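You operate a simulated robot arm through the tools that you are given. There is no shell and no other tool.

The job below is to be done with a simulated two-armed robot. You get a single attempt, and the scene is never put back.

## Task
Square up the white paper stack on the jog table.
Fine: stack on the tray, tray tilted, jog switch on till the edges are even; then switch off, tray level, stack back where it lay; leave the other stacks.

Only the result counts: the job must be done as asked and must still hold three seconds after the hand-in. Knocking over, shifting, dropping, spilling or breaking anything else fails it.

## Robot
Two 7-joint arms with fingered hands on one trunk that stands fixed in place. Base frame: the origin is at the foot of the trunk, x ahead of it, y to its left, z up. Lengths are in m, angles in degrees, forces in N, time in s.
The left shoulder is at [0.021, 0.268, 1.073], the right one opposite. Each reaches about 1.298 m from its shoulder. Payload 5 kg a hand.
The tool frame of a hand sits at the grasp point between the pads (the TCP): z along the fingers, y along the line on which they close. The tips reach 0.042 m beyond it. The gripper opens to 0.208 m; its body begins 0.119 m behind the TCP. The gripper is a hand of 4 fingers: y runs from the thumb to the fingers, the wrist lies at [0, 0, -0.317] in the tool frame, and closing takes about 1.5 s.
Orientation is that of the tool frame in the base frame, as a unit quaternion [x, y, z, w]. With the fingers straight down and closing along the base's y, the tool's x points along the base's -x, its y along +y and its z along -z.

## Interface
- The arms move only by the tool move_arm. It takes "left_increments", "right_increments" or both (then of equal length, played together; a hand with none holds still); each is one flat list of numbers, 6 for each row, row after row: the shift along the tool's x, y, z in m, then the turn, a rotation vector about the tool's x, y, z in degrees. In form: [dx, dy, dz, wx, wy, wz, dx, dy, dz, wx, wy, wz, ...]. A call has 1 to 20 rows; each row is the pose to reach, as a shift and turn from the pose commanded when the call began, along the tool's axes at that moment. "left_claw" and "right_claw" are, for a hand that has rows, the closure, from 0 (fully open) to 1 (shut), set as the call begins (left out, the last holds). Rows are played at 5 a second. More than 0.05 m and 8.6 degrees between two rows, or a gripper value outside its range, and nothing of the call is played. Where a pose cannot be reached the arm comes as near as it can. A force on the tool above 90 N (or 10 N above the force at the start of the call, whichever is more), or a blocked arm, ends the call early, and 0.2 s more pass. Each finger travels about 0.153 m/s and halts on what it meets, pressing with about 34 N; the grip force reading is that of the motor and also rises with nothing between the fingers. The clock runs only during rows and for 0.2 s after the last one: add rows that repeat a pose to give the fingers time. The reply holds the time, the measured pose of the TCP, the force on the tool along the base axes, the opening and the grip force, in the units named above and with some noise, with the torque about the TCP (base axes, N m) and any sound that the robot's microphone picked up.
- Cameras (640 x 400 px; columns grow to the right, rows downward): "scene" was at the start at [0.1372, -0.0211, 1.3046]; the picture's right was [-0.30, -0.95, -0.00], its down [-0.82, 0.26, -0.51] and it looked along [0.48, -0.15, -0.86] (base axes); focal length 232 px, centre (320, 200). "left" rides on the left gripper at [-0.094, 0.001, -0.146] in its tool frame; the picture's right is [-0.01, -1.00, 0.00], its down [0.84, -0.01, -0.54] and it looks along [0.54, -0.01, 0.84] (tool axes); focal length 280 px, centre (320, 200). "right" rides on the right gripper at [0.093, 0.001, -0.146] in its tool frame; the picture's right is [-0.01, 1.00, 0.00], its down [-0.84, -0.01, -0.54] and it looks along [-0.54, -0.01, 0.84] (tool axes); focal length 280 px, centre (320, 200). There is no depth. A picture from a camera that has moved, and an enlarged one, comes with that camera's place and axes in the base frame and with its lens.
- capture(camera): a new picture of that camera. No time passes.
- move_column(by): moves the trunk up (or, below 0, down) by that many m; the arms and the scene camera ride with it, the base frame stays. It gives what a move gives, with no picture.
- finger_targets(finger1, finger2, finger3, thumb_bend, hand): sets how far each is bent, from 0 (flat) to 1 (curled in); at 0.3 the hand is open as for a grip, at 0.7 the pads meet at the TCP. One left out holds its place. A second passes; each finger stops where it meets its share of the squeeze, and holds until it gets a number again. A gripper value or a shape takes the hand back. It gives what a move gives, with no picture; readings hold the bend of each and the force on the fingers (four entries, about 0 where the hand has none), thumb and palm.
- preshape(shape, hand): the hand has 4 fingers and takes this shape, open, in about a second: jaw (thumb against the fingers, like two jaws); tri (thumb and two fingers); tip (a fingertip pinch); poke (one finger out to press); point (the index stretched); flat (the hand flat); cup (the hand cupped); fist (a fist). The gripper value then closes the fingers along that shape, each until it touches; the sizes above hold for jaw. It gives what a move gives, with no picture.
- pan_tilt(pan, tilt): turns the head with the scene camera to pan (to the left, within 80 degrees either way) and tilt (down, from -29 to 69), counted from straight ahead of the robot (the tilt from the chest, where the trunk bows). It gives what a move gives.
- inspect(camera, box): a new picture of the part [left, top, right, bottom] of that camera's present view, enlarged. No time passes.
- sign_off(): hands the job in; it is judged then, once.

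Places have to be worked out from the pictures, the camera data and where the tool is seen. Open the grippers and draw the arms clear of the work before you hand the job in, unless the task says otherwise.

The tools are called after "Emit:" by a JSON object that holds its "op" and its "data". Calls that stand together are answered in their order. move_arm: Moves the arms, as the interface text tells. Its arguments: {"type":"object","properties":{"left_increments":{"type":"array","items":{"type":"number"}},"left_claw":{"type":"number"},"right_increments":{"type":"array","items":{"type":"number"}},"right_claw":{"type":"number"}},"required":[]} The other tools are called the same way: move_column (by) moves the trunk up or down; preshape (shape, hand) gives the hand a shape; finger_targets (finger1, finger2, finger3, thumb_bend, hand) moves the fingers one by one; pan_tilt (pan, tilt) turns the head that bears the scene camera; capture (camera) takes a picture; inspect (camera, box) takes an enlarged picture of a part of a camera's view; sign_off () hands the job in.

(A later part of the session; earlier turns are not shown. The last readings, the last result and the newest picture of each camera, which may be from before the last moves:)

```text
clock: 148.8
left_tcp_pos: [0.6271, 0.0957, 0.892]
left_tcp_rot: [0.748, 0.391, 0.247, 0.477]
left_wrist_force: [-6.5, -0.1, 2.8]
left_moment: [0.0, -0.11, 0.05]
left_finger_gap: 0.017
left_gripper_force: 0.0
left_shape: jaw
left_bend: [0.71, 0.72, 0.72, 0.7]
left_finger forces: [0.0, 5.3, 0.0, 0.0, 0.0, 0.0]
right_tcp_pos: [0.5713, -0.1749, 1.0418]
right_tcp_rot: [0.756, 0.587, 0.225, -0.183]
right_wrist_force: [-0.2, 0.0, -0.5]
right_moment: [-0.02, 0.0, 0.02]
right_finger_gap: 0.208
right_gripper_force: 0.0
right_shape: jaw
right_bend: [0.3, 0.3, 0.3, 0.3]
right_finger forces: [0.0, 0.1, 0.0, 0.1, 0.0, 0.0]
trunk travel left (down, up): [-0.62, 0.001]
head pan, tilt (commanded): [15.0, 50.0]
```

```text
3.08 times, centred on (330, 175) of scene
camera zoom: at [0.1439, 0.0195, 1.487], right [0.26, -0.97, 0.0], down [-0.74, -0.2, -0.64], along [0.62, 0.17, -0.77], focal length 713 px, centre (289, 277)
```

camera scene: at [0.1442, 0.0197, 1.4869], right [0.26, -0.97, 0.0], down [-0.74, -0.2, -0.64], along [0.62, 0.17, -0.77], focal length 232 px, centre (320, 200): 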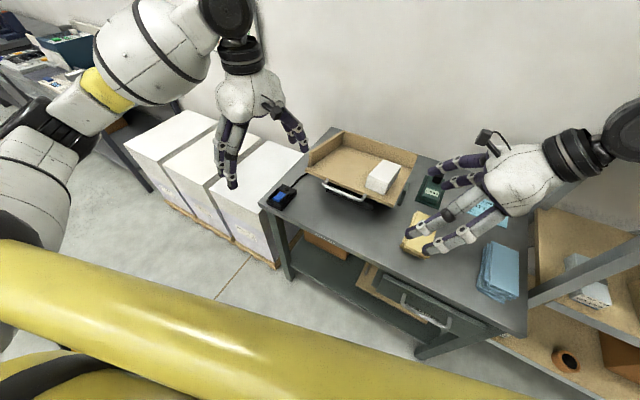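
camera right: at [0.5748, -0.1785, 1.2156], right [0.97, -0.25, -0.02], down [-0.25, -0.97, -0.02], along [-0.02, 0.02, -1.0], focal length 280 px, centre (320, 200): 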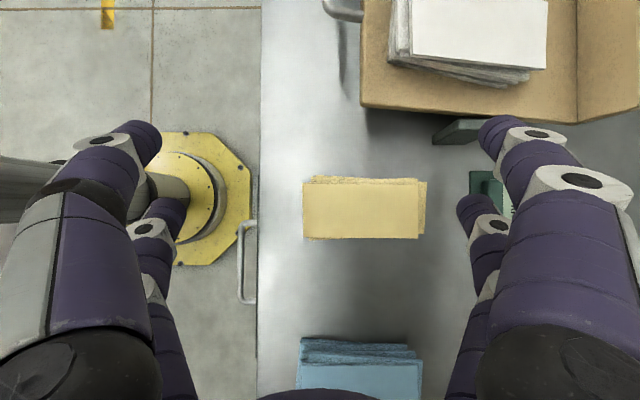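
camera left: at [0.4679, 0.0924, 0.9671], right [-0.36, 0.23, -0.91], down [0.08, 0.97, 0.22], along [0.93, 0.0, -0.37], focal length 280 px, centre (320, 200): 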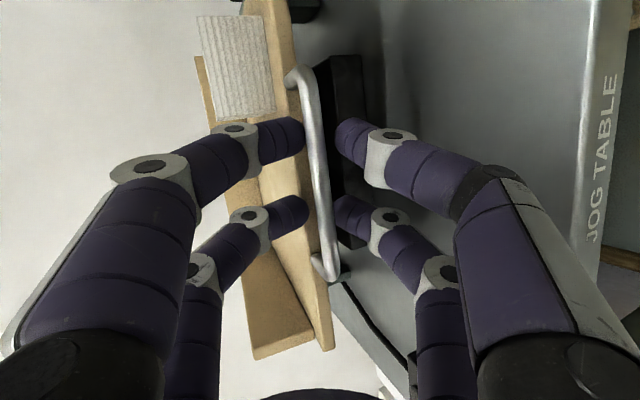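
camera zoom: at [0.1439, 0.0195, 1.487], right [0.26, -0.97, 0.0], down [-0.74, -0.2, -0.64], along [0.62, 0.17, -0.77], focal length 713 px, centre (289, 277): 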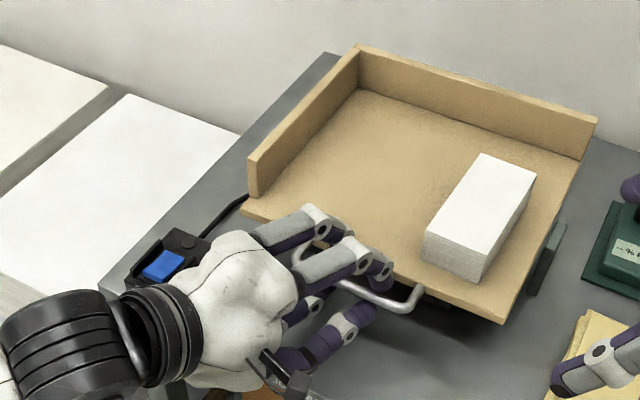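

The tray moves past without a hard stop, so I'll judge level by eye against the earlier view. I open the hand and back off to get the same unobstructed view as before.

Emit:
{"op": "move_arm", "data": {"left_increments": [0, 0, 0, 0, 0, 0, 0, 0, 0, 0, 0, 0, 0, 0, 0, 0, 0, 0, 0.004, 0, -0.03, 0, 0, 0, 0.012, 0, -0.055, 0, 0, 0, 0.025, 0, -0.075, 0, 0, 0], "left_claw": 0.5}}

Emit:
{"op": "inspect", "data": {"camera": "scene", "box": [255, 120, 435, 230]}}

Emit:
{"op": "inspect", "data": {"camera": "left", "box": [220, 0, 440, 280]}}

```text
clock: 150.2
left_tcp_pos: [0.5867, 0.1564, 0.9234]
left_tcp_rot: [0.749, 0.39, 0.247, 0.476]
left_wrist_force: [-0.1, -0.1, 1.0]
left_moment: [0.0, 0.01, -0.04]
left_finger_gap: 0.1033
left_gripper_force: 0.1
left_shape: jaw
left_bend: [0.73, 0.73, 0.73, 0.7]
left_finger forces: [0.1, 0.0, 0.0, 0.1, 0.0, 0.0]
right_tcp_pos: [0.5713, -0.1738, 1.0424]
right_tcp_rot: [0.756, 0.588, 0.224, -0.183]
right_wrist_force: [0.0, -0.7, -0.1]
right_moment: [-0.02, -0.02, -0.03]
right_finger_gap: 0.208
right_gripper_force: 0.0
right_shape: jaw
right_bend: [0.3, 0.3, 0.3, 0.3]
right_finger forces: [0.0, 0.0, 0.0, 0.0, 0.0, 0.1]
trunk travel left (down, up): [-0.62, 0.001]
head pan, tilt (commanded): [15.0, 50.0]
```

```text
3.56 times, centred on (345, 175) of scene
camera zoom: at [0.1444, 0.0197, 1.487], right [0.26, -0.97, 0.0], down [-0.74, -0.2, -0.64], along [0.62, 0.17, -0.77], focal length 824 px, centre (231, 289)
```

zoom: 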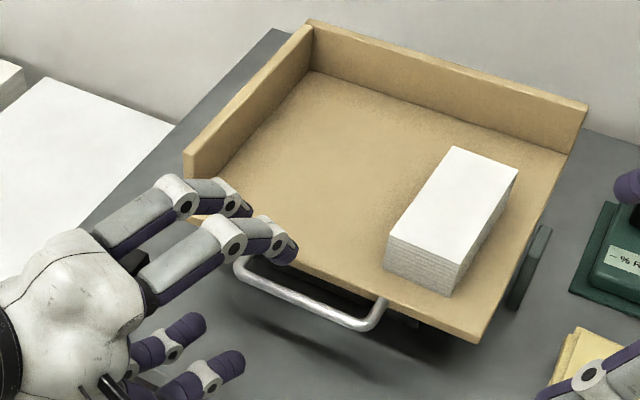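

```text
1.43 times, centred on (330, 140) of left
camera zoom: at [0.4256, 0.1539, 0.9867], right [-0.36, 0.23, -0.91], down [0.08, 0.97, 0.22], along [0.93, 0.0, -0.37], focal length 401 px, centre (306, 286)
```

zoom: 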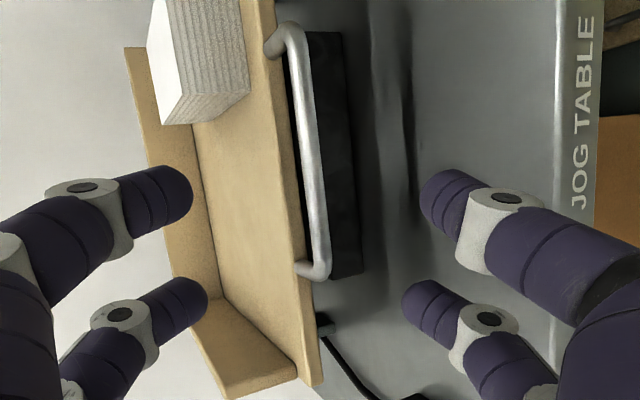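

Compared with the earlier level view, the front edge seems 2 px (about 3 mm) low, so the tray is slightly past level. I re-grip the bar at the very hand pose in which it was first gripped when level, which will centre it there.

Emit:
{"op": "move_arm", "data": {"left_increments": [-0.015, 0.002, 0.02, 0, 0, 0, -0.0277, 0.0042, 0.05, 0, 0, 0, -0.0277, 0.0042, 0.0747, 0, 0, 0, -0.0277, 0.0042, 0.0747, 0, 0, 0]}}

Emit:
{"op": "capture", "data": {"camera": "left"}}

```text
clock: 151.2
left_tcp_pos: [0.6282, 0.0924, 0.8959]
left_tcp_rot: [0.749, 0.389, 0.247, 0.476]
left_wrist_force: [-0.4, -0.4, -0.7]
left_moment: [0.01, 0.02, 0.02]
left_finger_gap: 0.103
left_gripper_force: 0.1
left_shape: jaw
left_bend: [0.73, 0.73, 0.73, 0.7]
left_finger forces: [0.0, 0.1, 0.1, 0.1, 0.0, 0.0]
right_tcp_pos: [0.571, -0.1732, 1.0425]
right_tcp_rot: [0.756, 0.588, 0.223, -0.182]
right_wrist_force: [-1.3, -0.5, 0.4]
right_moment: [-0.01, 0.01, -0.01]
right_finger_gap: 0.2079
right_gripper_force: 0.1
right_shape: jaw
right_bend: [0.3, 0.3, 0.3, 0.3]
right_finger forces: [0.0, 0.0, 0.0, 0.0, 0.0, 0.0]
trunk travel left (down, up): [-0.62, 0.001]
head pan, tilt (commanded): [15.0, 50.0]
```

```text
taken
camera left: at [0.4667, 0.0901, 0.9592], right [-0.36, 0.23, -0.91], down [0.08, 0.97, 0.22], along [0.93, 0.0, -0.37], focal length 280 px, centre (320, 200)
```

left: 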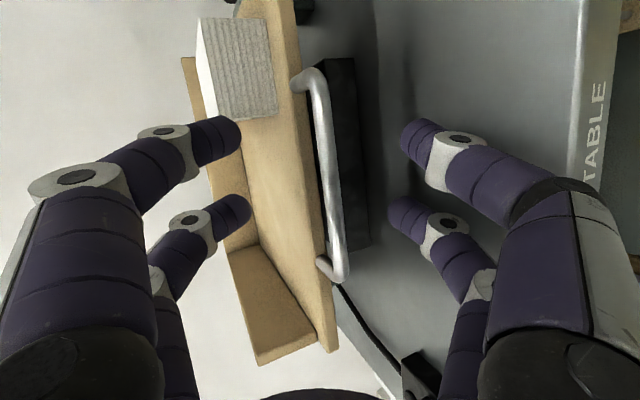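

The bar is indeed about 4 mm lower than in the earlier level picture. Closing the hand here will lift it back to the original height.

Emit:
{"op": "move_arm", "data": {"left_increments": [0, 0, 0, 0, 0, 0, 0, 0, 0, 0, 0, 0, 0, 0, 0, 0, 0, 0, 0, 0, 0, 0, 0, 0], "left_claw": 1.0}}

Emit:
{"op": "capture", "data": {"camera": "left"}}

```text
clock: 152.2
left_tcp_pos: [0.6282, 0.0931, 0.8966]
left_tcp_rot: [0.748, 0.389, 0.247, 0.477]
left_wrist_force: [7.4, -3.7, 9.4]
left_moment: [-0.83, -1.52, 0.09]
left_finger_gap: 0.0058
left_gripper_force: 34.1
left_shape: jaw
left_bend: [0.7, 0.71, 0.7, 0.7]
left_finger forces: [31.7, 40.7, 30.0, 0.1, 29.4, 0.0]
right_tcp_pos: [0.5711, -0.1748, 1.0426]
right_tcp_rot: [0.755, 0.588, 0.224, -0.184]
right_wrist_force: [0.1, 0.6, 0.1]
right_moment: [0.0, 0.01, -0.03]
right_finger_gap: 0.2079
right_gripper_force: 0.1
right_shape: jaw
right_bend: [0.3, 0.3, 0.3, 0.3]
right_finger forces: [0.0, 0.1, 0.0, 0.1, 0.0, 0.0]
trunk travel left (down, up): [-0.62, 0.001]
head pan, tilt (commanded): [15.0, 50.0]
```

```text
taken
camera left: at [0.4669, 0.0901, 0.9605], right [-0.35, 0.23, -0.91], down [0.08, 0.97, 0.21], along [0.93, 0.0, -0.36], focal length 280 px, centre (320, 200)
```

left: 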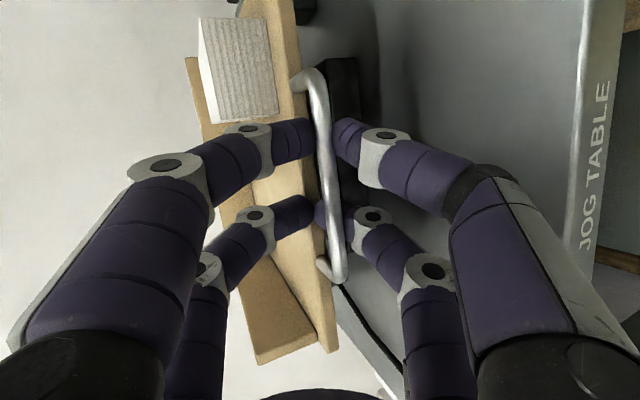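

The force pattern matches the original level grip almost exactly. I check the tray from the head camera in both earlier framings.

Emit:
{"op": "inspect", "data": {"camera": "scene", "box": [255, 120, 435, 230]}}

Emit:
{"op": "inspect", "data": {"camera": "scene", "box": [230, 110, 430, 240]}}

```text
3.56 times, centred on (345, 175) of scene
camera zoom: at [0.1442, 0.0193, 1.487], right [0.26, -0.97, 0.0], down [-0.74, -0.2, -0.64], along [0.62, 0.17, -0.77], focal length 824 px, centre (231, 289)
```

zoom: 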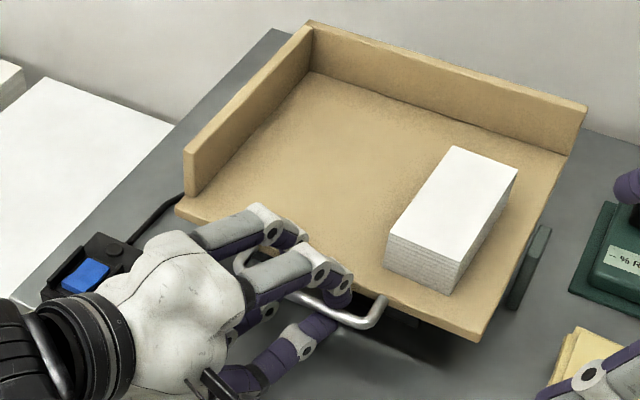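

```text
3.08 times, centred on (330, 175) of scene
camera zoom: at [0.1442, 0.0193, 1.487], right [0.26, -0.97, 0.0], down [-0.74, -0.2, -0.64], along [0.62, 0.17, -0.77], focal length 713 px, centre (289, 277)
```

zoom: 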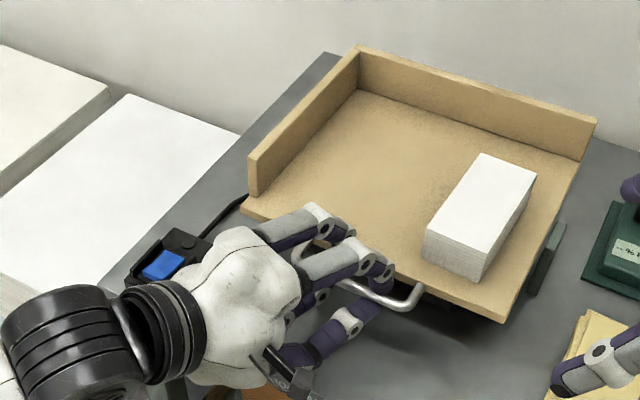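

The tray edges now coincide with the earlier level view. I open the hand and withdraw the same way as before.

Emit:
{"op": "move_arm", "data": {"left_increments": [0, 0, 0, 0, 0, 0, 0, 0, 0, 0, 0, 0, 0, 0, 0, 0, 0, 0, 0.004, 0, -0.03, 0, 0, 0, 0.012, 0, -0.055, 0, 0, 0, 0.025, 0, -0.075, 0, 0, 0], "left_claw": 0.5}}

Emit:
{"op": "inspect", "data": {"camera": "scene", "box": [255, 120, 435, 230]}}

```text
clock: 153.6
left_tcp_pos: [0.5858, 0.1512, 0.9286]
left_tcp_rot: [0.748, 0.391, 0.246, 0.477]
left_wrist_force: [0.5, -0.7, -0.4]
left_moment: [-0.02, -0.03, -0.01]
left_finger_gap: 0.1036
left_gripper_force: 0.1
left_shape: jaw
left_bend: [0.73, 0.73, 0.73, 0.7]
left_finger forces: [0.0, 0.0, 0.0, 0.0, 0.0, 0.1]
right_tcp_pos: [0.5725, -0.1736, 1.0409]
right_tcp_rot: [0.756, 0.588, 0.224, -0.183]
right_wrist_force: [0.1, 0.5, -0.2]
right_moment: [-0.01, -0.01, 0.0]
right_finger_gap: 0.2078
right_gripper_force: 0.0
right_shape: jaw
right_bend: [0.3, 0.3, 0.3, 0.3]
right_finger forces: [0.0, 0.0, 0.1, 0.1, 0.1, 0.1]
trunk travel left (down, up): [-0.62, 0.001]
head pan, tilt (commanded): [15.0, 50.0]
```

```text
3.56 times, centred on (345, 175) of scene
camera zoom: at [0.1445, 0.0195, 1.4869], right [0.26, -0.97, 0.0], down [-0.74, -0.2, -0.64], along [0.62, 0.17, -0.77], focal length 824 px, centre (231, 289)
```

zoom: 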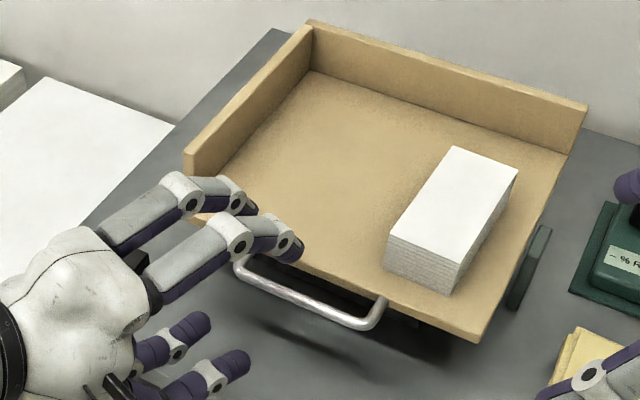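

The tray stays level. I move the left hand well away to the left-front, clear of the switch and tray.

Emit:
{"op": "move_arm", "data": {"left_increments": [0.0197, -0.0098, -0.0286, 0, 0, 0, 0.0393, -0.0195, -0.0573, 0, 0, 0, 0.059, -0.0293, -0.0859, 0, 0, 0, 0.0786, -0.0391, -0.1145, 0, 0, 0, 0.0983, -0.0488, -0.1432, 0, 0, 0, 0.1179, -0.0586, -0.1718, 0, 0, 0]}}

Emit:
{"op": "capture", "data": {"camera": "scene"}}

Emit:
{"op": "capture", "data": {"camera": "right"}}

Emit:
{"op": "inspect", "data": {"camera": "scene", "box": [255, 120, 435, 230]}}

```text
clock: 155.0
left_tcp_pos: [0.5441, 0.3698, 0.9523]
left_tcp_rot: [0.744, 0.379, 0.26, 0.485]
left_wrist_force: [-4.6, 0.3, -6.7]
left_moment: [-0.61, -1.09, 0.26]
left_finger_gap: 0.1039
left_gripper_force: 0.1
left_shape: jaw
left_bend: [0.73, 0.73, 0.73, 0.7]
left_finger forces: [0.0, 0.0, 0.0, 0.1, 0.0, 0.1]
left hand out of reach, approached as far as the arm can: row 1, 2, 3, 4, 5, 6
right_tcp_pos: [0.5703, -0.1753, 1.042]
right_tcp_rot: [0.755, 0.588, 0.224, -0.183]
right_wrist_force: [-0.1, -1.8, -0.3]
right_moment: [0.24, -0.05, -0.09]
right_finger_gap: 0.208
right_gripper_force: 0.0
right_shape: jaw
right_bend: [0.3, 0.3, 0.3, 0.3]
right_finger forces: [0.0, 0.0, 0.0, 0.1, 0.0, 0.0]
trunk travel left (down, up): [-0.62, 0.001]
head pan, tilt (commanded): [15.0, 50.0]
```

```text
taken
camera scene: at [0.1436, 0.019, 1.487], right [0.26, -0.97, 0.0], down [-0.74, -0.2, -0.64], along [0.62, 0.17, -0.77], focal length 232 px, centre (320, 200)
```

scene: 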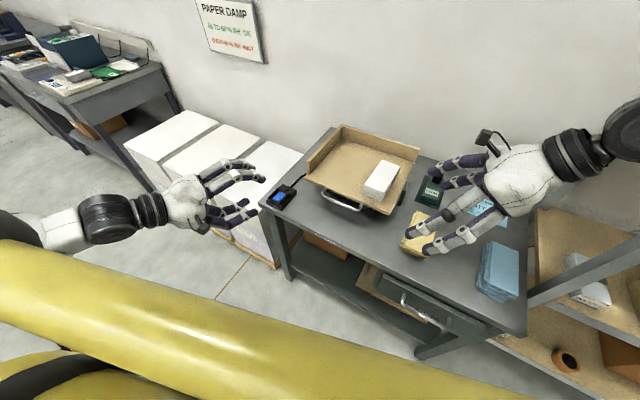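

```text
taken
camera right: at [0.5741, -0.1794, 1.2158], right [0.97, -0.25, -0.02], down [-0.25, -0.97, -0.02], along [-0.02, 0.02, -1.0], focal length 280 px, centre (320, 200)
```

right: 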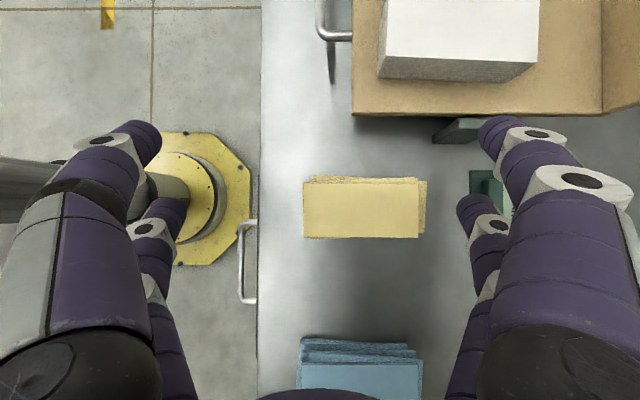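

```text
3.56 times, centred on (345, 175) of scene
camera zoom: at [0.1436, 0.019, 1.487], right [0.26, -0.97, 0.0], down [-0.74, -0.2, -0.64], along [0.62, 0.17, -0.77], focal length 824 px, centre (231, 289)
```

zoom: 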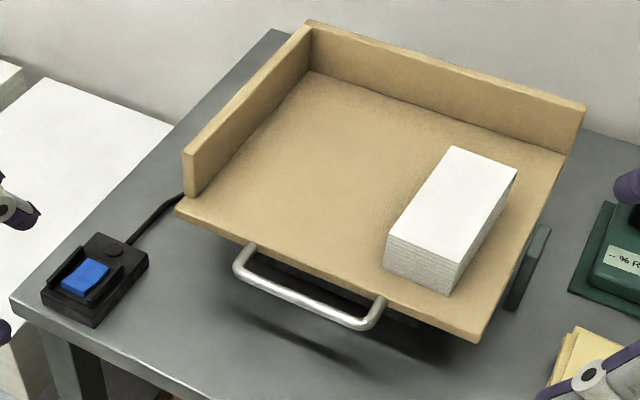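

The tray is level and the switch is off. Now I bring the right hand back over the stack by a path that keeps the forearm away from the shelf post (left first, then deeper).

Emit:
{"op": "move_arm", "data": {"right_increments": [0.0223, 0.0149, 0.0146, 0, 0, 0, 0.0446, 0.0298, 0.0292, 0, 0, 0, 0.0669, 0.0447, 0.0438, 0, 0, 0, 0.0823, 0.069, 0.0537, 0, 0, 0, 0.0978, 0.0934, 0.0636, 0, 0, 0, 0.1132, 0.1177, 0.0734, 0, 0, 0, 0.1286, 0.142, 0.0833, 0, 0, 0, 0.1286, 0.142, 0.0833, 0, 0, 0]}}

Emit:
{"op": "inspect", "data": {"camera": "right", "box": [180, 80, 460, 280]}}

Emit:
{"op": "capture", "data": {"camera": "right"}}

```text
clock: 156.8
left_tcp_pos: [0.5352, 0.37, 0.9308]
left_tcp_rot: [0.748, 0.39, 0.245, 0.477]
left_wrist_force: [0.2, -0.1, -0.3]
left_moment: [-0.01, -0.01, -0.03]
left_finger_gap: 0.104
left_gripper_force: 0.1
left_shape: jaw
left_bend: [0.73, 0.73, 0.73, 0.7]
left_finger forces: [0.0, 0.0, 0.0, 0.1, 0.1, 0.0]
right_tcp_pos: [0.7454, -0.0627, 1.0442]
right_tcp_rot: [0.756, 0.587, 0.224, -0.182]
right_wrist_force: [0.3, -0.2, -0.5]
right_moment: [0.08, 0.06, 0.04]
right_finger_gap: 0.2081
right_gripper_force: 0.1
right_shape: jaw
right_bend: [0.3, 0.3, 0.3, 0.3]
right_finger forces: [0.0, 0.1, 0.0, 0.0, 0.1, 0.0]
right hand out of reach, approached as far as the arm can: row 7, 8
trunk travel left (down, up): [-0.62, 0.001]
head pan, tilt (commanded): [15.0, 50.0]
```

```text
2.00 times, centred on (320, 180) of right
camera zoom: at [0.7485, -0.0679, 1.2174], right [0.97, -0.25, -0.02], down [-0.25, -0.97, -0.02], along [-0.02, 0.02, -1.0], focal length 561 px, centre (320, 240)
```

zoom: 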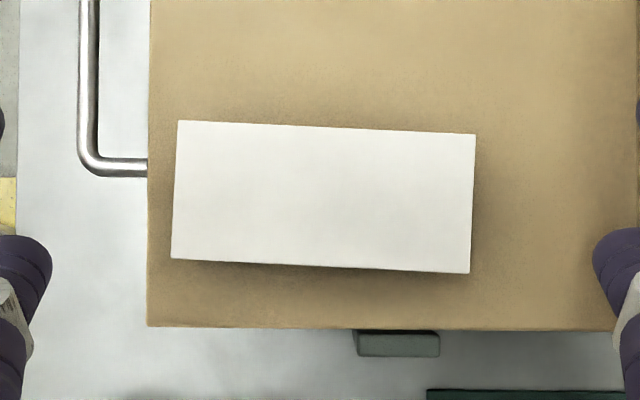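

```text
taken
camera right: at [0.7485, -0.0679, 1.2174], right [0.97, -0.25, -0.02], down [-0.25, -0.97, -0.02], along [-0.02, 0.02, -1.0], focal length 280 px, centre (320, 200)
```

right: 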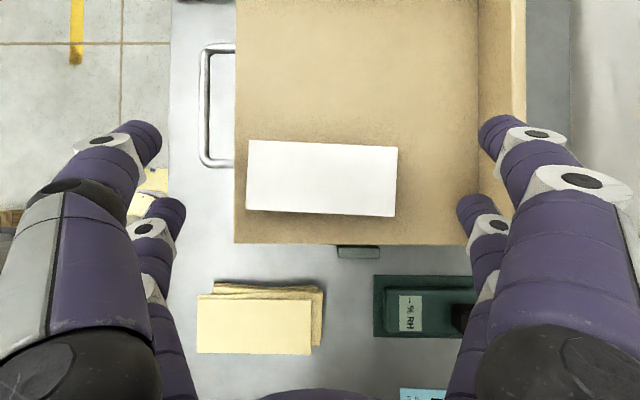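

The stack is a clean rectangle centred at L = 0.154, I = 0.736. A sound lean-grasp needs it about 4.5 cm further right, so I'll nudge it with the left hand's closed fingertips; first the right hand goes back to its parking spot.

Emit:
{"op": "move_arm", "data": {"right_increments": [-0.0154, -0.0243, -0.0099, 0, 0, 0, -0.0308, -0.0487, -0.0197, 0, 0, 0, -0.0463, -0.073, -0.0296, 0, 0, 0, -0.0617, -0.0973, -0.0395, 0, 0, 0, -0.084, -0.1122, -0.0541, 0, 0, 0, -0.1063, -0.1271, -0.0687, 0, 0, 0, -0.1286, -0.142, -0.0833, 0, 0, 0]}}

Emit:
{"op": "move_arm", "data": {"left_increments": [0, 0, 0, 0, 0, 0, 0, 0, 0, 0, 0, 0, 0, 0, 0, 0, 0, 0, 0, 0, 0, 0, 0, 0], "left_claw": 1.0}}

Emit:
{"op": "capture", "data": {"camera": "left"}}

```text
clock: 158.4
left_tcp_pos: [0.5336, 0.3671, 0.9334]
left_tcp_rot: [0.748, 0.389, 0.247, 0.477]
left_wrist_force: [-0.7, -0.3, 0.0]
left_moment: [0.06, 0.05, 0.08]
left_finger_gap: 0.104
left_gripper_force: 0.0
left_shape: jaw
left_bend: [0.73, 0.73, 0.73, 0.7]
left_finger forces: [0.0, 0.1, 0.1, 0.0, 0.0, 0.1]
right_tcp_pos: [0.5695, -0.1787, 1.0444]
right_tcp_rot: [0.755, 0.588, 0.223, -0.183]
right_wrist_force: [-0.1, -0.4, -0.1]
right_moment: [0.05, -0.02, 0.04]
right_finger_gap: 0.2081
right_gripper_force: 0.0
right_shape: jaw
right_bend: [0.3, 0.3, 0.3, 0.3]
right_finger forces: [0.1, 0.1, 0.0, 0.1, 0.1, 0.0]
trunk travel left (down, up): [-0.62, 0.001]
head pan, tilt (commanded): [15.0, 50.0]
```

```text
clock: 159.4
left_tcp_pos: [0.5343, 0.37, 0.9311]
left_tcp_rot: [0.748, 0.389, 0.246, 0.477]
left_wrist_force: [-0.1, -0.1, 1.0]
left_moment: [0.0, 0.0, -0.03]
left_finger_gap: 0.0001
left_gripper_force: 33.7
left_shape: jaw
left_bend: [0.7, 0.7, 0.7, 0.7]
left_finger forces: [0.0, 0.0, 0.0, 0.1, 0.0, 0.0]
right_tcp_pos: [0.5693, -0.1781, 1.0439]
right_tcp_rot: [0.756, 0.588, 0.224, -0.182]
right_wrist_force: [0.5, 0.0, -0.2]
right_moment: [0.01, -0.06, -0.04]
right_finger_gap: 0.2081
right_gripper_force: 0.0
right_shape: jaw
right_bend: [0.3, 0.3, 0.3, 0.3]
right_finger forces: [0.1, 0.0, 0.0, 0.0, 0.0, 0.0]
trunk travel left (down, up): [-0.62, 0.001]
head pan, tilt (commanded): [15.0, 50.0]
```

```text
taken
camera left: at [0.372, 0.3675, 0.9948], right [-0.36, 0.23, -0.91], down [0.08, 0.97, 0.21], along [0.93, 0.0, -0.37], focal length 280 px, centre (320, 200)
```

left: 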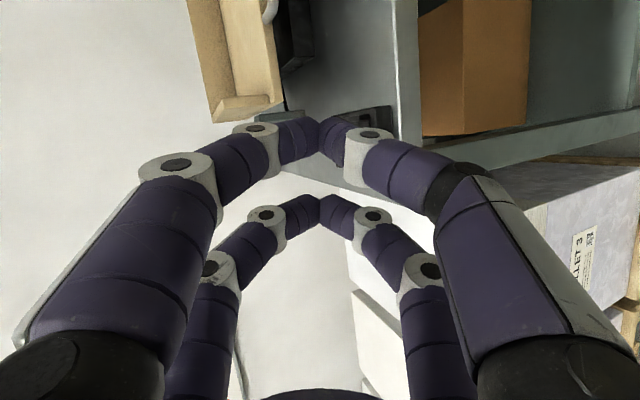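

The closed fingertips make a good pusher. I bring the left hand over the tray's front-left part, staying high, in two stages.

Emit:
{"op": "move_arm", "data": {"left_increments": [0, 0.0313, -0.0147, 0, 0, 0, 0, 0.0625, -0.0294, 0, 0, 0, -0.0145, 0.0801, 0.008, 0, 0, 0, -0.0289, 0.0977, 0.0454, 0, 0, 0, -0.0434, 0.1153, 0.0829, 0, 0, 0, -0.0578, 0.1329, 0.1203, 0, 0, 0, -0.0723, 0.1505, 0.1577, 0, 0, 0, -0.0868, 0.1681, 0.1951, 0, 0, 0]}}

Emit:
{"op": "capture", "data": {"camera": "left"}}

Emit:
{"op": "inspect", "data": {"camera": "scene", "box": [230, 110, 430, 240]}}

```text
clock: 161.1
left_tcp_pos: [0.5394, 0.1815, 0.7964]
left_tcp_rot: [0.784, 0.465, 0.111, 0.396]
left_wrist_force: [-60.9, 23.3, 13.1]
left_moment: [0.15, -0.37, 0.59]
left_finger_gap: 0.0
left_gripper_force: 33.4
left_shape: jaw
left_bend: [0.7, 0.74, 0.64, 0.7]
left_finger forces: [0.1, 44.3, 0.0, 0.1, 0.1, 0.0]
left hand out of reach, approached as far as the arm can: row 1, 2, 3, 4
right_tcp_pos: [0.5692, -0.1771, 1.0449]
right_tcp_rot: [0.756, 0.588, 0.224, -0.182]
right_wrist_force: [2.6, 0.5, -0.4]
right_moment: [-0.01, 0.15, 0.05]
right_finger_gap: 0.2079
right_gripper_force: 0.2
right_shape: jaw
right_bend: [0.3, 0.3, 0.3, 0.3]
right_finger forces: [0.0, 0.1, 0.1, 0.0, 0.0, 0.0]
trunk travel left (down, up): [-0.62, 0.001]
head pan, tilt (commanded): [15.0, 50.0]
stopped in row 8 (left hand): the force on the tool passed its limit at 121 N (the readings are from after the stop); the commanded pose is now the measured one
```

```text
taken
camera left: at [0.4104, 0.1784, 0.9122], right [-0.65, 0.24, -0.72], down [0.16, 0.97, 0.18], along [0.74, 0.0, -0.67], focal length 280 px, centre (320, 200)
```

left: 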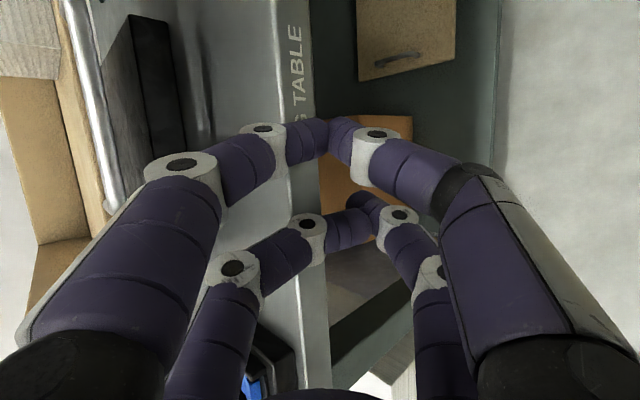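

```text
3.08 times, centred on (330, 175) of scene
camera zoom: at [0.1421, 0.0211, 1.4874], right [0.26, -0.97, 0.0], down [-0.74, -0.2, -0.64], along [0.62, 0.17, -0.77], focal length 713 px, centre (289, 277)
```

zoom: 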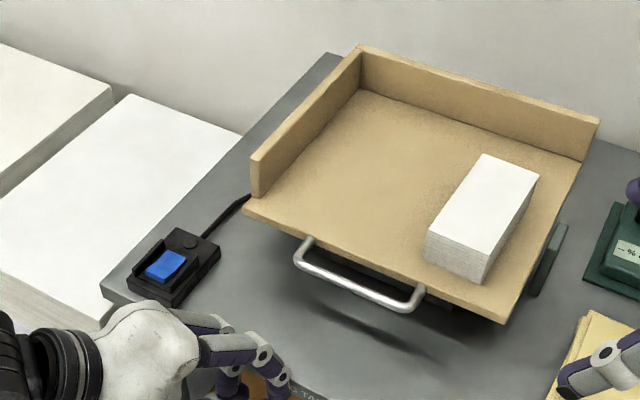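

The left arm took an unexpected route near its limit and bumped the table's front edge; the tray, switch and stack look undisturbed. I back the hand straight off toward the robot.

Emit:
{"op": "move_arm", "data": {"left_increments": [-0.0136, -0.016, -0.0136, 0, 0, 0, -0.0272, -0.0321, -0.0271, 0, 0, 0, -0.0272, -0.0321, -0.0271, 0, 0, 0]}}

Emit:
{"op": "capture", "data": {"camera": "scene"}}

Emit:
{"op": "capture", "data": {"camera": "left"}}

```text
clock: 161.9
left_tcp_pos: [0.4957, 0.1814, 0.7973]
left_tcp_rot: [0.784, 0.464, 0.115, 0.397]
left_wrist_force: [-1.4, -0.2, 0.4]
left_moment: [0.06, 0.0, 0.04]
left_finger_gap: 0.0
left_gripper_force: 33.7
left_shape: jaw
left_bend: [0.7, 0.74, 0.68, 0.7]
left_finger forces: [0.1, 0.0, 0.0, 0.1, 0.0, 0.0]
right_tcp_pos: [0.57, -0.178, 1.0442]
right_tcp_rot: [0.756, 0.587, 0.223, -0.183]
right_wrist_force: [-0.4, -0.3, 0.0]
right_moment: [-0.01, -0.06, -0.02]
right_finger_gap: 0.2078
right_gripper_force: 0.0
right_shape: jaw
right_bend: [0.3, 0.3, 0.3, 0.3]
right_finger forces: [0.1, 0.0, 0.0, 0.1, 0.0, 0.1]
trunk travel left (down, up): [-0.62, 0.001]
head pan, tilt (commanded): [15.0, 50.0]
```

```text
taken
camera scene: at [0.1437, 0.0194, 1.487], right [0.26, -0.97, 0.0], down [-0.74, -0.2, -0.64], along [0.62, 0.17, -0.77], focal length 232 px, centre (320, 200)
```

scene: 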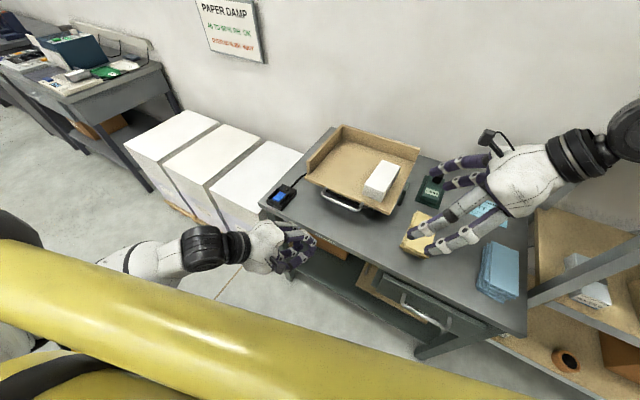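

```text
taken
camera left: at [0.3649, 0.178, 0.9126], right [-0.64, 0.24, -0.73], down [0.15, 0.97, 0.19], along [0.75, 0.01, -0.66], focal length 280 px, centre (320, 200)
```

left: 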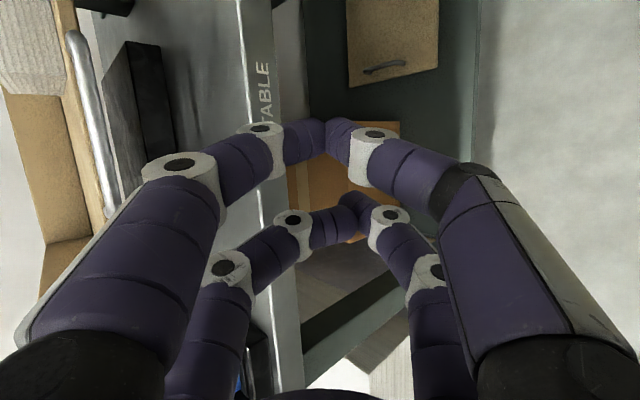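

The left arm is cramped there, so I give up the push idea: the right hand can instead pinch the stack near its top with one finger pair and drag it right. First I take the left hand down and out of the way.

Emit:
{"op": "move_arm", "data": {"left_increments": [0.0222, -0.0268, 0.0095, 0, 0, 0, 0.0443, -0.0536, 0.019, 0, 0, 0, 0.0665, -0.0804, 0.0285, 0, 0, 0, 0.0886, -0.1072, 0.038, 0, 0, 0, 0.1108, -0.134, 0.0475, 0, 0, 0]}}

Emit:
{"op": "capture", "data": {"camera": "scene"}}

```text
clock: 163.1
left_tcp_pos: [0.4986, 0.2818, 0.6494]
left_tcp_rot: [0.783, 0.464, 0.113, 0.398]
left_wrist_force: [-0.1, -0.7, 0.6]
left_moment: [-0.03, 0.04, -0.03]
left_finger_gap: 0.0001
left_gripper_force: 33.4
left_shape: jaw
left_bend: [0.7, 0.74, 0.68, 0.7]
left_finger forces: [0.0, 0.0, 0.1, 0.1, 0.0, 0.0]
right_tcp_pos: [0.5704, -0.1789, 1.0426]
right_tcp_rot: [0.755, 0.588, 0.223, -0.184]
right_wrist_force: [0.1, 0.8, -0.6]
right_moment: [-0.01, -0.01, 0.0]
right_finger_gap: 0.208
right_gripper_force: 0.1
right_shape: jaw
right_bend: [0.3, 0.3, 0.3, 0.3]
right_finger forces: [0.0, 0.0, 0.0, 0.1, 0.0, 0.0]
trunk travel left (down, up): [-0.62, 0.001]
head pan, tilt (commanded): [15.0, 50.0]
```

```text
taken
camera scene: at [0.1445, 0.0198, 1.4869], right [0.26, -0.97, 0.0], down [-0.74, -0.2, -0.64], along [0.62, 0.17, -0.77], focal length 232 px, centre (320, 200)
```

scene: 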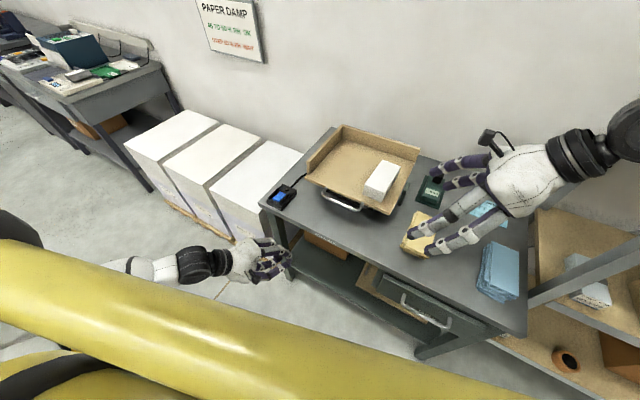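

The left hand is clear. Now the right hand goes over the tray again with a smaller lean (26°), aligned with the stack.

Emit:
{"op": "move_arm", "data": {"right_increments": [0.0212, 0.015, 0.0126, -0.33, -1.07, 0.37, 0.0424, 0.0299, 0.0253, -0.65, -2.15, 0.73, 0.0636, 0.0449, 0.0379, -0.98, -3.22, 1.1, 0.0753, 0.0688, 0.0444, -1.3, -4.29, 1.47, 0.087, 0.0928, 0.051, -1.63, -5.36, 1.84, 0.0988, 0.1167, 0.0575, -1.95, -6.44, 2.2, 0.1105, 0.1406, 0.064, -2.28, -7.51, 2.57, 0.1105, 0.1406, 0.064, -2.28, -7.51, 2.57]}}

Emit:
{"op": "capture", "data": {"camera": "right"}}

```text
clock: 164.9
left_tcp_pos: [0.4973, 0.2813, 0.6483]
left_tcp_rot: [0.783, 0.464, 0.114, 0.398]
left_wrist_force: [-0.3, 0.0, 0.8]
left_moment: [0.04, 0.01, -0.02]
left_finger_gap: 0.0002
left_gripper_force: 34.2
left_shape: jaw
left_bend: [0.7, 0.74, 0.68, 0.7]
left_finger forces: [0.0, 0.0, 0.0, 0.0, 0.1, 0.0]
right_tcp_pos: [0.738, -0.0897, 1.0497]
right_tcp_rot: [0.786, 0.576, 0.181, -0.134]
right_wrist_force: [-0.5, 0.8, 0.5]
right_moment: [-0.1, 0.02, -0.02]
right_finger_gap: 0.2079
right_gripper_force: 0.1
right_shape: jaw
right_bend: [0.3, 0.3, 0.3, 0.3]
right_finger forces: [0.0, 0.0, 0.1, 0.0, 0.0, 0.0]
trunk travel left (down, up): [-0.62, 0.001]
head pan, tilt (commanded): [15.0, 50.0]
```

```text
taken
camera right: at [0.7461, -0.0716, 1.2223], right [0.95, -0.31, -0.01], down [-0.31, -0.94, 0.12], along [-0.04, -0.11, -0.99], focal length 280 px, centre (320, 200)
```

right: 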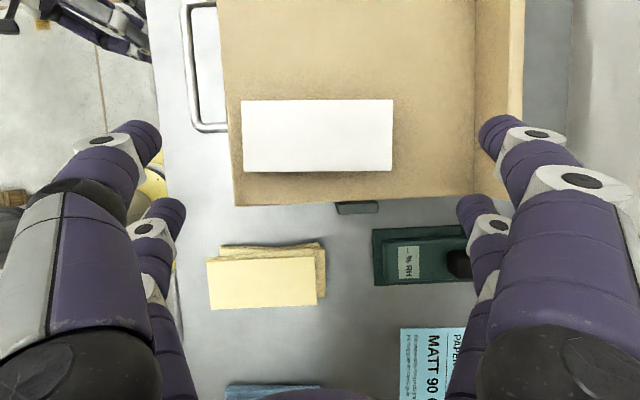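

No reach problem at 26° here. I test how much further left it can go, in case a full four-finger grasp is possible directly.

Emit:
{"op": "move_arm", "data": {"right_increments": [0.018, 0, 0.0088, 0, 0, 0, 0.036, 0, 0.0175, 0, 0, 0, 0.036, 0, 0.0175, 0, 0, 0]}}

```text
clock: 165.7
left_tcp_pos: [0.498, 0.2809, 0.6475]
left_tcp_rot: [0.783, 0.465, 0.114, 0.398]
left_wrist_force: [0.1, -0.3, -0.3]
left_moment: [-0.01, 0.02, -0.04]
left_finger_gap: 0.0
left_gripper_force: 34.2
left_shape: jaw
left_bend: [0.7, 0.73, 0.68, 0.7]
left_finger forces: [0.0, 0.0, 0.0, 0.1, 0.0, 0.0]
right_tcp_pos: [0.7283, -0.0817, 1.0549]
right_tcp_rot: [0.786, 0.576, 0.181, -0.134]
right_wrist_force: [0.0, 0.4, -0.4]
right_moment: [0.01, 0.04, 0.04]
right_finger_gap: 0.2078
right_gripper_force: 0.0
right_shape: jaw
right_bend: [0.3, 0.3, 0.3, 0.3]
right_finger forces: [0.0, 0.1, 0.0, 0.0, 0.0, 0.0]
right hand out of reach, approached as far as the arm can: row 1, 2, 3
trunk travel left (down, up): [-0.62, 0.001]
head pan, tilt (commanded): [15.0, 50.0]
```

As computed, 26° tops out near L = 0.105. So I pinch-and-drag: I recentre on the stack's depth, then lower with the trunk to just above the tray.

Emit:
{"op": "move_arm", "data": {"right_increments": [-0.0045, 0.011, -0.0022, 0, 0, 0, -0.0045, 0.011, -0.0022, 0, 0, 0]}}

Emit:
{"op": "move_column", "data": {"by": -0.085}}

Emit:
{"op": "capture", "data": {"camera": "right"}}

Emit:
{"op": "inspect", "data": {"camera": "scene", "box": [270, 90, 450, 210]}}

```text
clock: 166.3
left_tcp_pos: [0.4988, 0.2806, 0.649]
left_tcp_rot: [0.783, 0.464, 0.115, 0.398]
left_wrist_force: [-0.7, -0.5, -0.9]
left_moment: [0.01, 0.0, -0.01]
left_finger_gap: 0.0
left_gripper_force: 33.8
left_shape: jaw
left_bend: [0.7, 0.73, 0.68, 0.7]
left_finger forces: [0.0, 0.1, 0.0, 0.0, 0.1, 0.0]
right_tcp_pos: [0.7388, -0.0892, 1.0556]
right_tcp_rot: [0.786, 0.576, 0.181, -0.134]
right_wrist_force: [-1.1, -0.6, -0.6]
right_moment: [-0.02, 0.02, 0.02]
right_finger_gap: 0.208
right_gripper_force: 0.0
right_shape: jaw
right_bend: [0.3, 0.3, 0.3, 0.3]
right_finger forces: [0.0, 0.0, 0.1, 0.0, 0.1, 0.0]
trunk travel left (down, up): [-0.62, 0.001]
head pan, tilt (commanded): [15.0, 50.0]
```

```text
clock: 167.5
left_tcp_pos: [0.4975, 0.2811, 0.5629]
left_tcp_rot: [0.783, 0.464, 0.115, 0.398]
left_wrist_force: [-0.4, -0.3, 0.3]
left_moment: [0.02, 0.01, 0.03]
left_finger_gap: 0.0
left_gripper_force: 34.2
left_shape: jaw
left_bend: [0.7, 0.73, 0.68, 0.7]
left_finger forces: [0.0, 0.0, 0.0, 0.1, 0.1, 0.0]
right_tcp_pos: [0.7386, -0.0908, 0.9725]
right_tcp_rot: [0.785, 0.577, 0.181, -0.133]
right_wrist_force: [-0.2, -0.5, 0.2]
right_moment: [0.03, 0.0, -0.01]
right_finger_gap: 0.208
right_gripper_force: 0.1
right_shape: jaw
right_bend: [0.3, 0.3, 0.3, 0.3]
right_finger forces: [0.1, 0.1, 0.1, 0.0, 0.0, 0.0]
trunk travel left (down, up): [-0.535, 0.086]
head pan, tilt (commanded): [15.0, 50.0]
```

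```text
taken
camera right: at [0.7463, -0.0724, 1.1447], right [0.95, -0.31, -0.01], down [-0.31, -0.94, 0.11], along [-0.04, -0.11, -0.99], focal length 280 px, centre (320, 200)
```

right: 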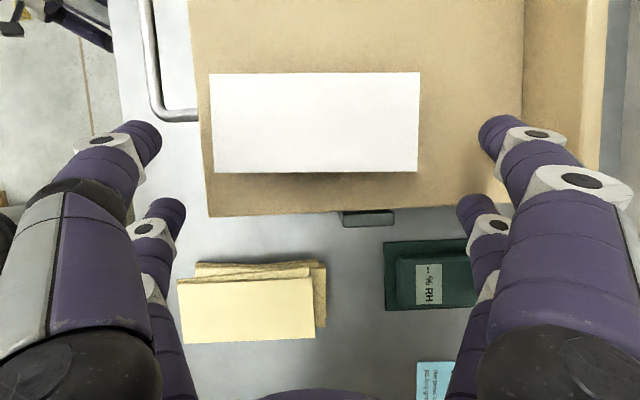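

```text
3.33 times, centred on (360, 150) of scene
camera zoom: at [0.1454, 0.0194, 1.402], right [0.26, -0.97, 0.0], down [-0.74, -0.2, -0.64], along [0.62, 0.17, -0.77], focal length 772 px, centre (187, 367)
```

zoom: 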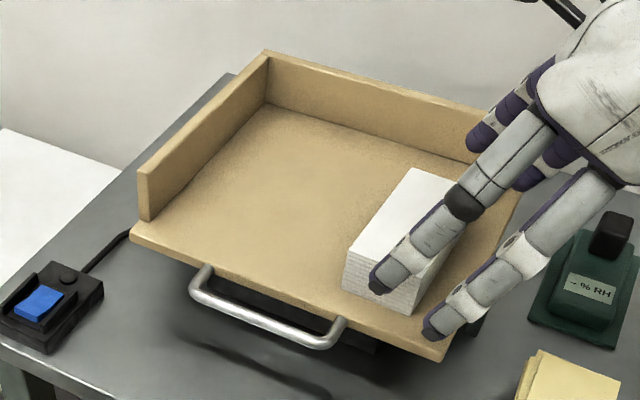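

Geometry checks out: the upper finger pair will meet the stack about 1.4 cm right of its centre line. I lower another 28 mm and close gently.

Emit:
{"op": "move_column", "data": {"by": -0.028}}

Emit:
{"op": "move_arm", "data": {"right_increments": [0, 0, 0, 0, 0, 0, 0, 0, 0, 0, 0, 0, 0, 0, 0, 0, 0, 0], "right_claw": 0.2}}

Emit:
{"op": "capture", "data": {"camera": "right"}}

```text
clock: 168.3
left_tcp_pos: [0.4984, 0.2805, 0.5347]
left_tcp_rot: [0.784, 0.463, 0.115, 0.397]
left_wrist_force: [-0.1, 0.3, 0.2]
left_moment: [-0.02, 0.02, 0.01]
left_finger_gap: 0.0002
left_gripper_force: 34.0
left_shape: jaw
left_bend: [0.7, 0.73, 0.68, 0.7]
left_finger forces: [0.0, 0.0, 0.1, 0.1, 0.0, 0.0]
right_tcp_pos: [0.7375, -0.0898, 0.9448]
right_tcp_rot: [0.786, 0.576, 0.181, -0.134]
right_wrist_force: [-0.5, -1.1, 0.2]
right_moment: [0.01, -0.02, 0.0]
right_finger_gap: 0.2082
right_gripper_force: 0.0
right_shape: jaw
right_bend: [0.3, 0.3, 0.3, 0.3]
right_finger forces: [0.1, 0.0, 0.0, 0.0, 0.0, 0.0]
trunk travel left (down, up): [-0.507, 0.114]
head pan, tilt (commanded): [15.0, 50.0]
```

```text
clock: 169.1
left_tcp_pos: [0.4976, 0.2809, 0.5342]
left_tcp_rot: [0.783, 0.465, 0.115, 0.397]
left_wrist_force: [0.5, -0.5, -0.7]
left_moment: [0.0, -0.02, 0.01]
left_finger_gap: 0.0
left_gripper_force: 33.8
left_shape: jaw
left_bend: [0.7, 0.73, 0.68, 0.7]
left_finger forces: [0.1, 0.0, 0.0, 0.0, 0.0, 0.0]
right_tcp_pos: [0.7381, -0.0906, 0.9439]
right_tcp_rot: [0.786, 0.576, 0.181, -0.133]
right_wrist_force: [-1.1, 0.8, -0.4]
right_moment: [0.03, 0.06, -0.08]
right_finger_gap: 0.1672
right_gripper_force: 0.1
right_shape: jaw
right_bend: [0.25, 0.25, 0.24, 0.47]
right_finger forces: [0.1, 0.0, 1.8, 0.1, 0.0, 0.0]
trunk travel left (down, up): [-0.507, 0.114]
head pan, tilt (commanded): [15.0, 50.0]
```

```text
taken
camera right: at [0.7465, -0.0722, 1.1159], right [0.95, -0.31, -0.01], down [-0.31, -0.94, 0.11], along [-0.04, -0.11, -0.99], focal length 280 px, centre (320, 200)
```

right: 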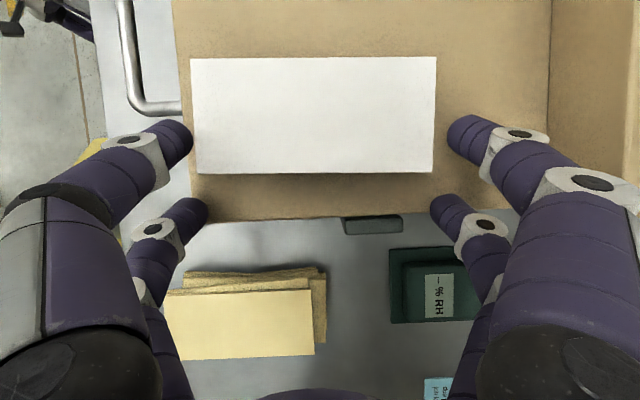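

Finger 3 touches the tray edge lightly, so I raise the hand 3 mm before closing further.

Emit:
{"op": "move_arm", "data": {"right_increments": [0.0015, 0, -0.0031, 0, 0, 0, 0.0015, 0, -0.0031, 0, 0, 0], "right_claw": 0.2}}

Emit:
{"op": "move_arm", "data": {"right_increments": [0, 0, 0, 0, 0, 0, 0, 0, 0, 0, 0, 0, 0, 0, 0, 0, 0, 0], "right_claw": 0.26}}

Emit:
{"op": "capture", "data": {"camera": "right"}}

```text
clock: 169.7
left_tcp_pos: [0.4975, 0.2805, 0.5342]
left_tcp_rot: [0.783, 0.464, 0.115, 0.397]
left_wrist_force: [0.4, 0.6, -0.2]
left_moment: [-0.02, -0.02, -0.01]
left_finger_gap: 0.0
left_gripper_force: 34.1
left_shape: jaw
left_bend: [0.7, 0.73, 0.68, 0.7]
left_finger forces: [0.0, 0.0, 0.1, 0.1, 0.0, 0.1]
right_tcp_pos: [0.7391, -0.091, 0.9463]
right_tcp_rot: [0.786, 0.576, 0.181, -0.134]
right_wrist_force: [0.3, 0.1, 0.0]
right_moment: [-0.02, 0.03, 0.0]
right_finger_gap: 0.1668
right_gripper_force: 0.1
right_shape: jaw
right_bend: [0.25, 0.25, 0.25, 0.47]
right_finger forces: [0.0, 0.0, 0.0, 0.1, 0.0, 0.1]
trunk travel left (down, up): [-0.507, 0.114]
head pan, tilt (commanded): [15.0, 50.0]
```

```text
clock: 170.5
left_tcp_pos: [0.4972, 0.2801, 0.5338]
left_tcp_rot: [0.784, 0.464, 0.115, 0.397]
left_wrist_force: [-0.4, 0.4, -0.3]
left_moment: [-0.04, -0.01, -0.01]
left_finger_gap: 0.0
left_gripper_force: 33.7
left_shape: jaw
left_bend: [0.7, 0.73, 0.69, 0.7]
left_finger forces: [0.1, 0.1, 0.1, 0.0, 0.0, 0.0]
right_tcp_pos: [0.7377, -0.0917, 0.9465]
right_tcp_rot: [0.786, 0.576, 0.181, -0.134]
right_wrist_force: [-0.5, 0.5, 0.1]
right_moment: [0.01, 0.0, 0.0]
right_finger_gap: 0.1545
right_gripper_force: 0.0
right_shape: jaw
right_bend: [0.27, 0.27, 0.27, 0.55]
right_finger forces: [0.0, 0.1, 0.0, 0.0, 0.5, 0.0]
trunk travel left (down, up): [-0.507, 0.114]
head pan, tilt (commanded): [15.0, 50.0]
```

```text
taken
camera right: at [0.7466, -0.0726, 1.1193], right [0.95, -0.31, -0.01], down [-0.31, -0.94, 0.11], along [-0.04, -0.11, -0.99], focal length 280 px, centre (320, 200)
```

right: 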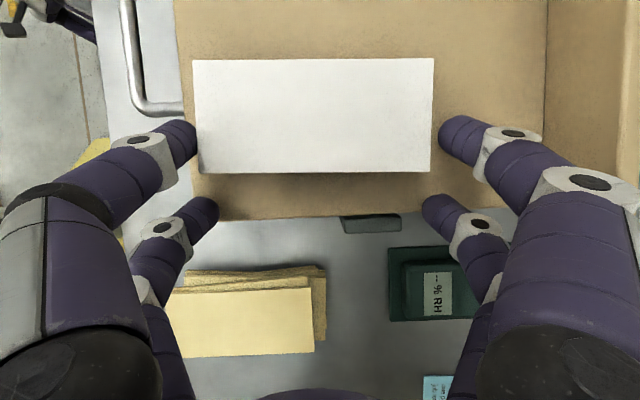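

Thumb just touches. I close a little more to pinch the stack between thumb and index.

Emit:
{"op": "move_arm", "data": {"right_increments": [0, 0, 0, 0, 0, 0, 0, 0, 0, 0, 0, 0, 0, 0, 0, 0, 0, 0], "right_claw": 0.29}}

Emit:
{"op": "capture", "data": {"camera": "right"}}

```text
clock: 171.3
left_tcp_pos: [0.4968, 0.281, 0.5353]
left_tcp_rot: [0.783, 0.464, 0.114, 0.397]
left_wrist_force: [-0.2, -0.1, 0.6]
left_moment: [-0.03, 0.0, -0.01]
left_finger_gap: 0.0
left_gripper_force: 34.2
left_shape: jaw
left_bend: [0.7, 0.73, 0.69, 0.7]
left_finger forces: [0.0, 0.0, 0.1, 0.1, 0.0, 0.1]
right_tcp_pos: [0.738, -0.0902, 0.9466]
right_tcp_rot: [0.786, 0.576, 0.181, -0.134]
right_wrist_force: [-1.1, 0.3, -0.4]
right_moment: [-0.01, 0.03, 0.04]
right_finger_gap: 0.148
right_gripper_force: 0.0
right_shape: jaw
right_bend: [0.28, 0.28, 0.28, 0.59]
right_finger forces: [0.0, 0.1, 0.0, 0.0, 0.8, 0.0]
trunk travel left (down, up): [-0.507, 0.114]
head pan, tilt (commanded): [15.0, 50.0]
```

```text
taken
camera right: at [0.7466, -0.0726, 1.1193], right [0.95, -0.31, -0.01], down [-0.31, -0.94, 0.11], along [-0.04, -0.11, -0.99], focal length 280 px, centre (320, 200)
```

right: 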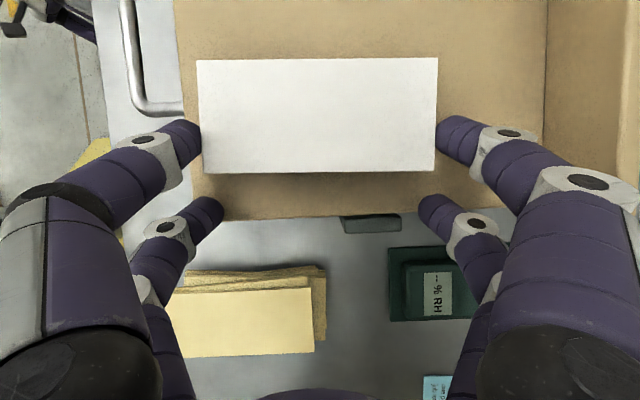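

The thumb has nudged the stack back a touch; the index is about to meet it. One more step.

Emit:
{"op": "move_arm", "data": {"right_increments": [0, 0, 0, 0, 0, 0, 0, 0, 0, 0, 0, 0, 0, 0, 0, 0, 0, 0], "right_claw": 0.31}}

Emit:
{"op": "capture", "data": {"camera": "right"}}

```text
clock: 172.1
left_tcp_pos: [0.497, 0.2805, 0.5343]
left_tcp_rot: [0.784, 0.464, 0.114, 0.397]
left_wrist_force: [0.9, -0.3, 1.1]
left_moment: [0.0, -0.01, -0.01]
left_finger_gap: 0.0
left_gripper_force: 33.7
left_shape: jaw
left_bend: [0.7, 0.72, 0.7, 0.7]
left_finger forces: [0.0, 0.0, 0.0, 0.0, 0.0, 0.0]
right_tcp_pos: [0.7387, -0.0909, 0.9481]
right_tcp_rot: [0.786, 0.576, 0.181, -0.133]
right_wrist_force: [-0.7, 1.2, -0.5]
right_moment: [0.01, 0.1, 0.08]
right_finger_gap: 0.0928
right_gripper_force: 29.4
right_shape: jaw
right_bend: [0.29, 0.7, 0.7, 0.59]
right_finger forces: [25.6, 0.1, 0.0, 0.1, 26.2, 0.1]
trunk travel left (down, up): [-0.507, 0.114]
head pan, tilt (commanded): [15.0, 50.0]
```

```text
taken
camera right: at [0.7467, -0.0726, 1.1193], right [0.95, -0.31, -0.01], down [-0.31, -0.94, 0.11], along [-0.04, -0.11, -0.99], focal length 280 px, centre (320, 200)
```

right: 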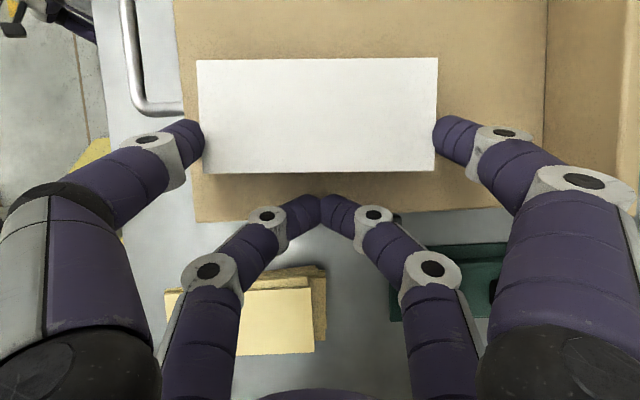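

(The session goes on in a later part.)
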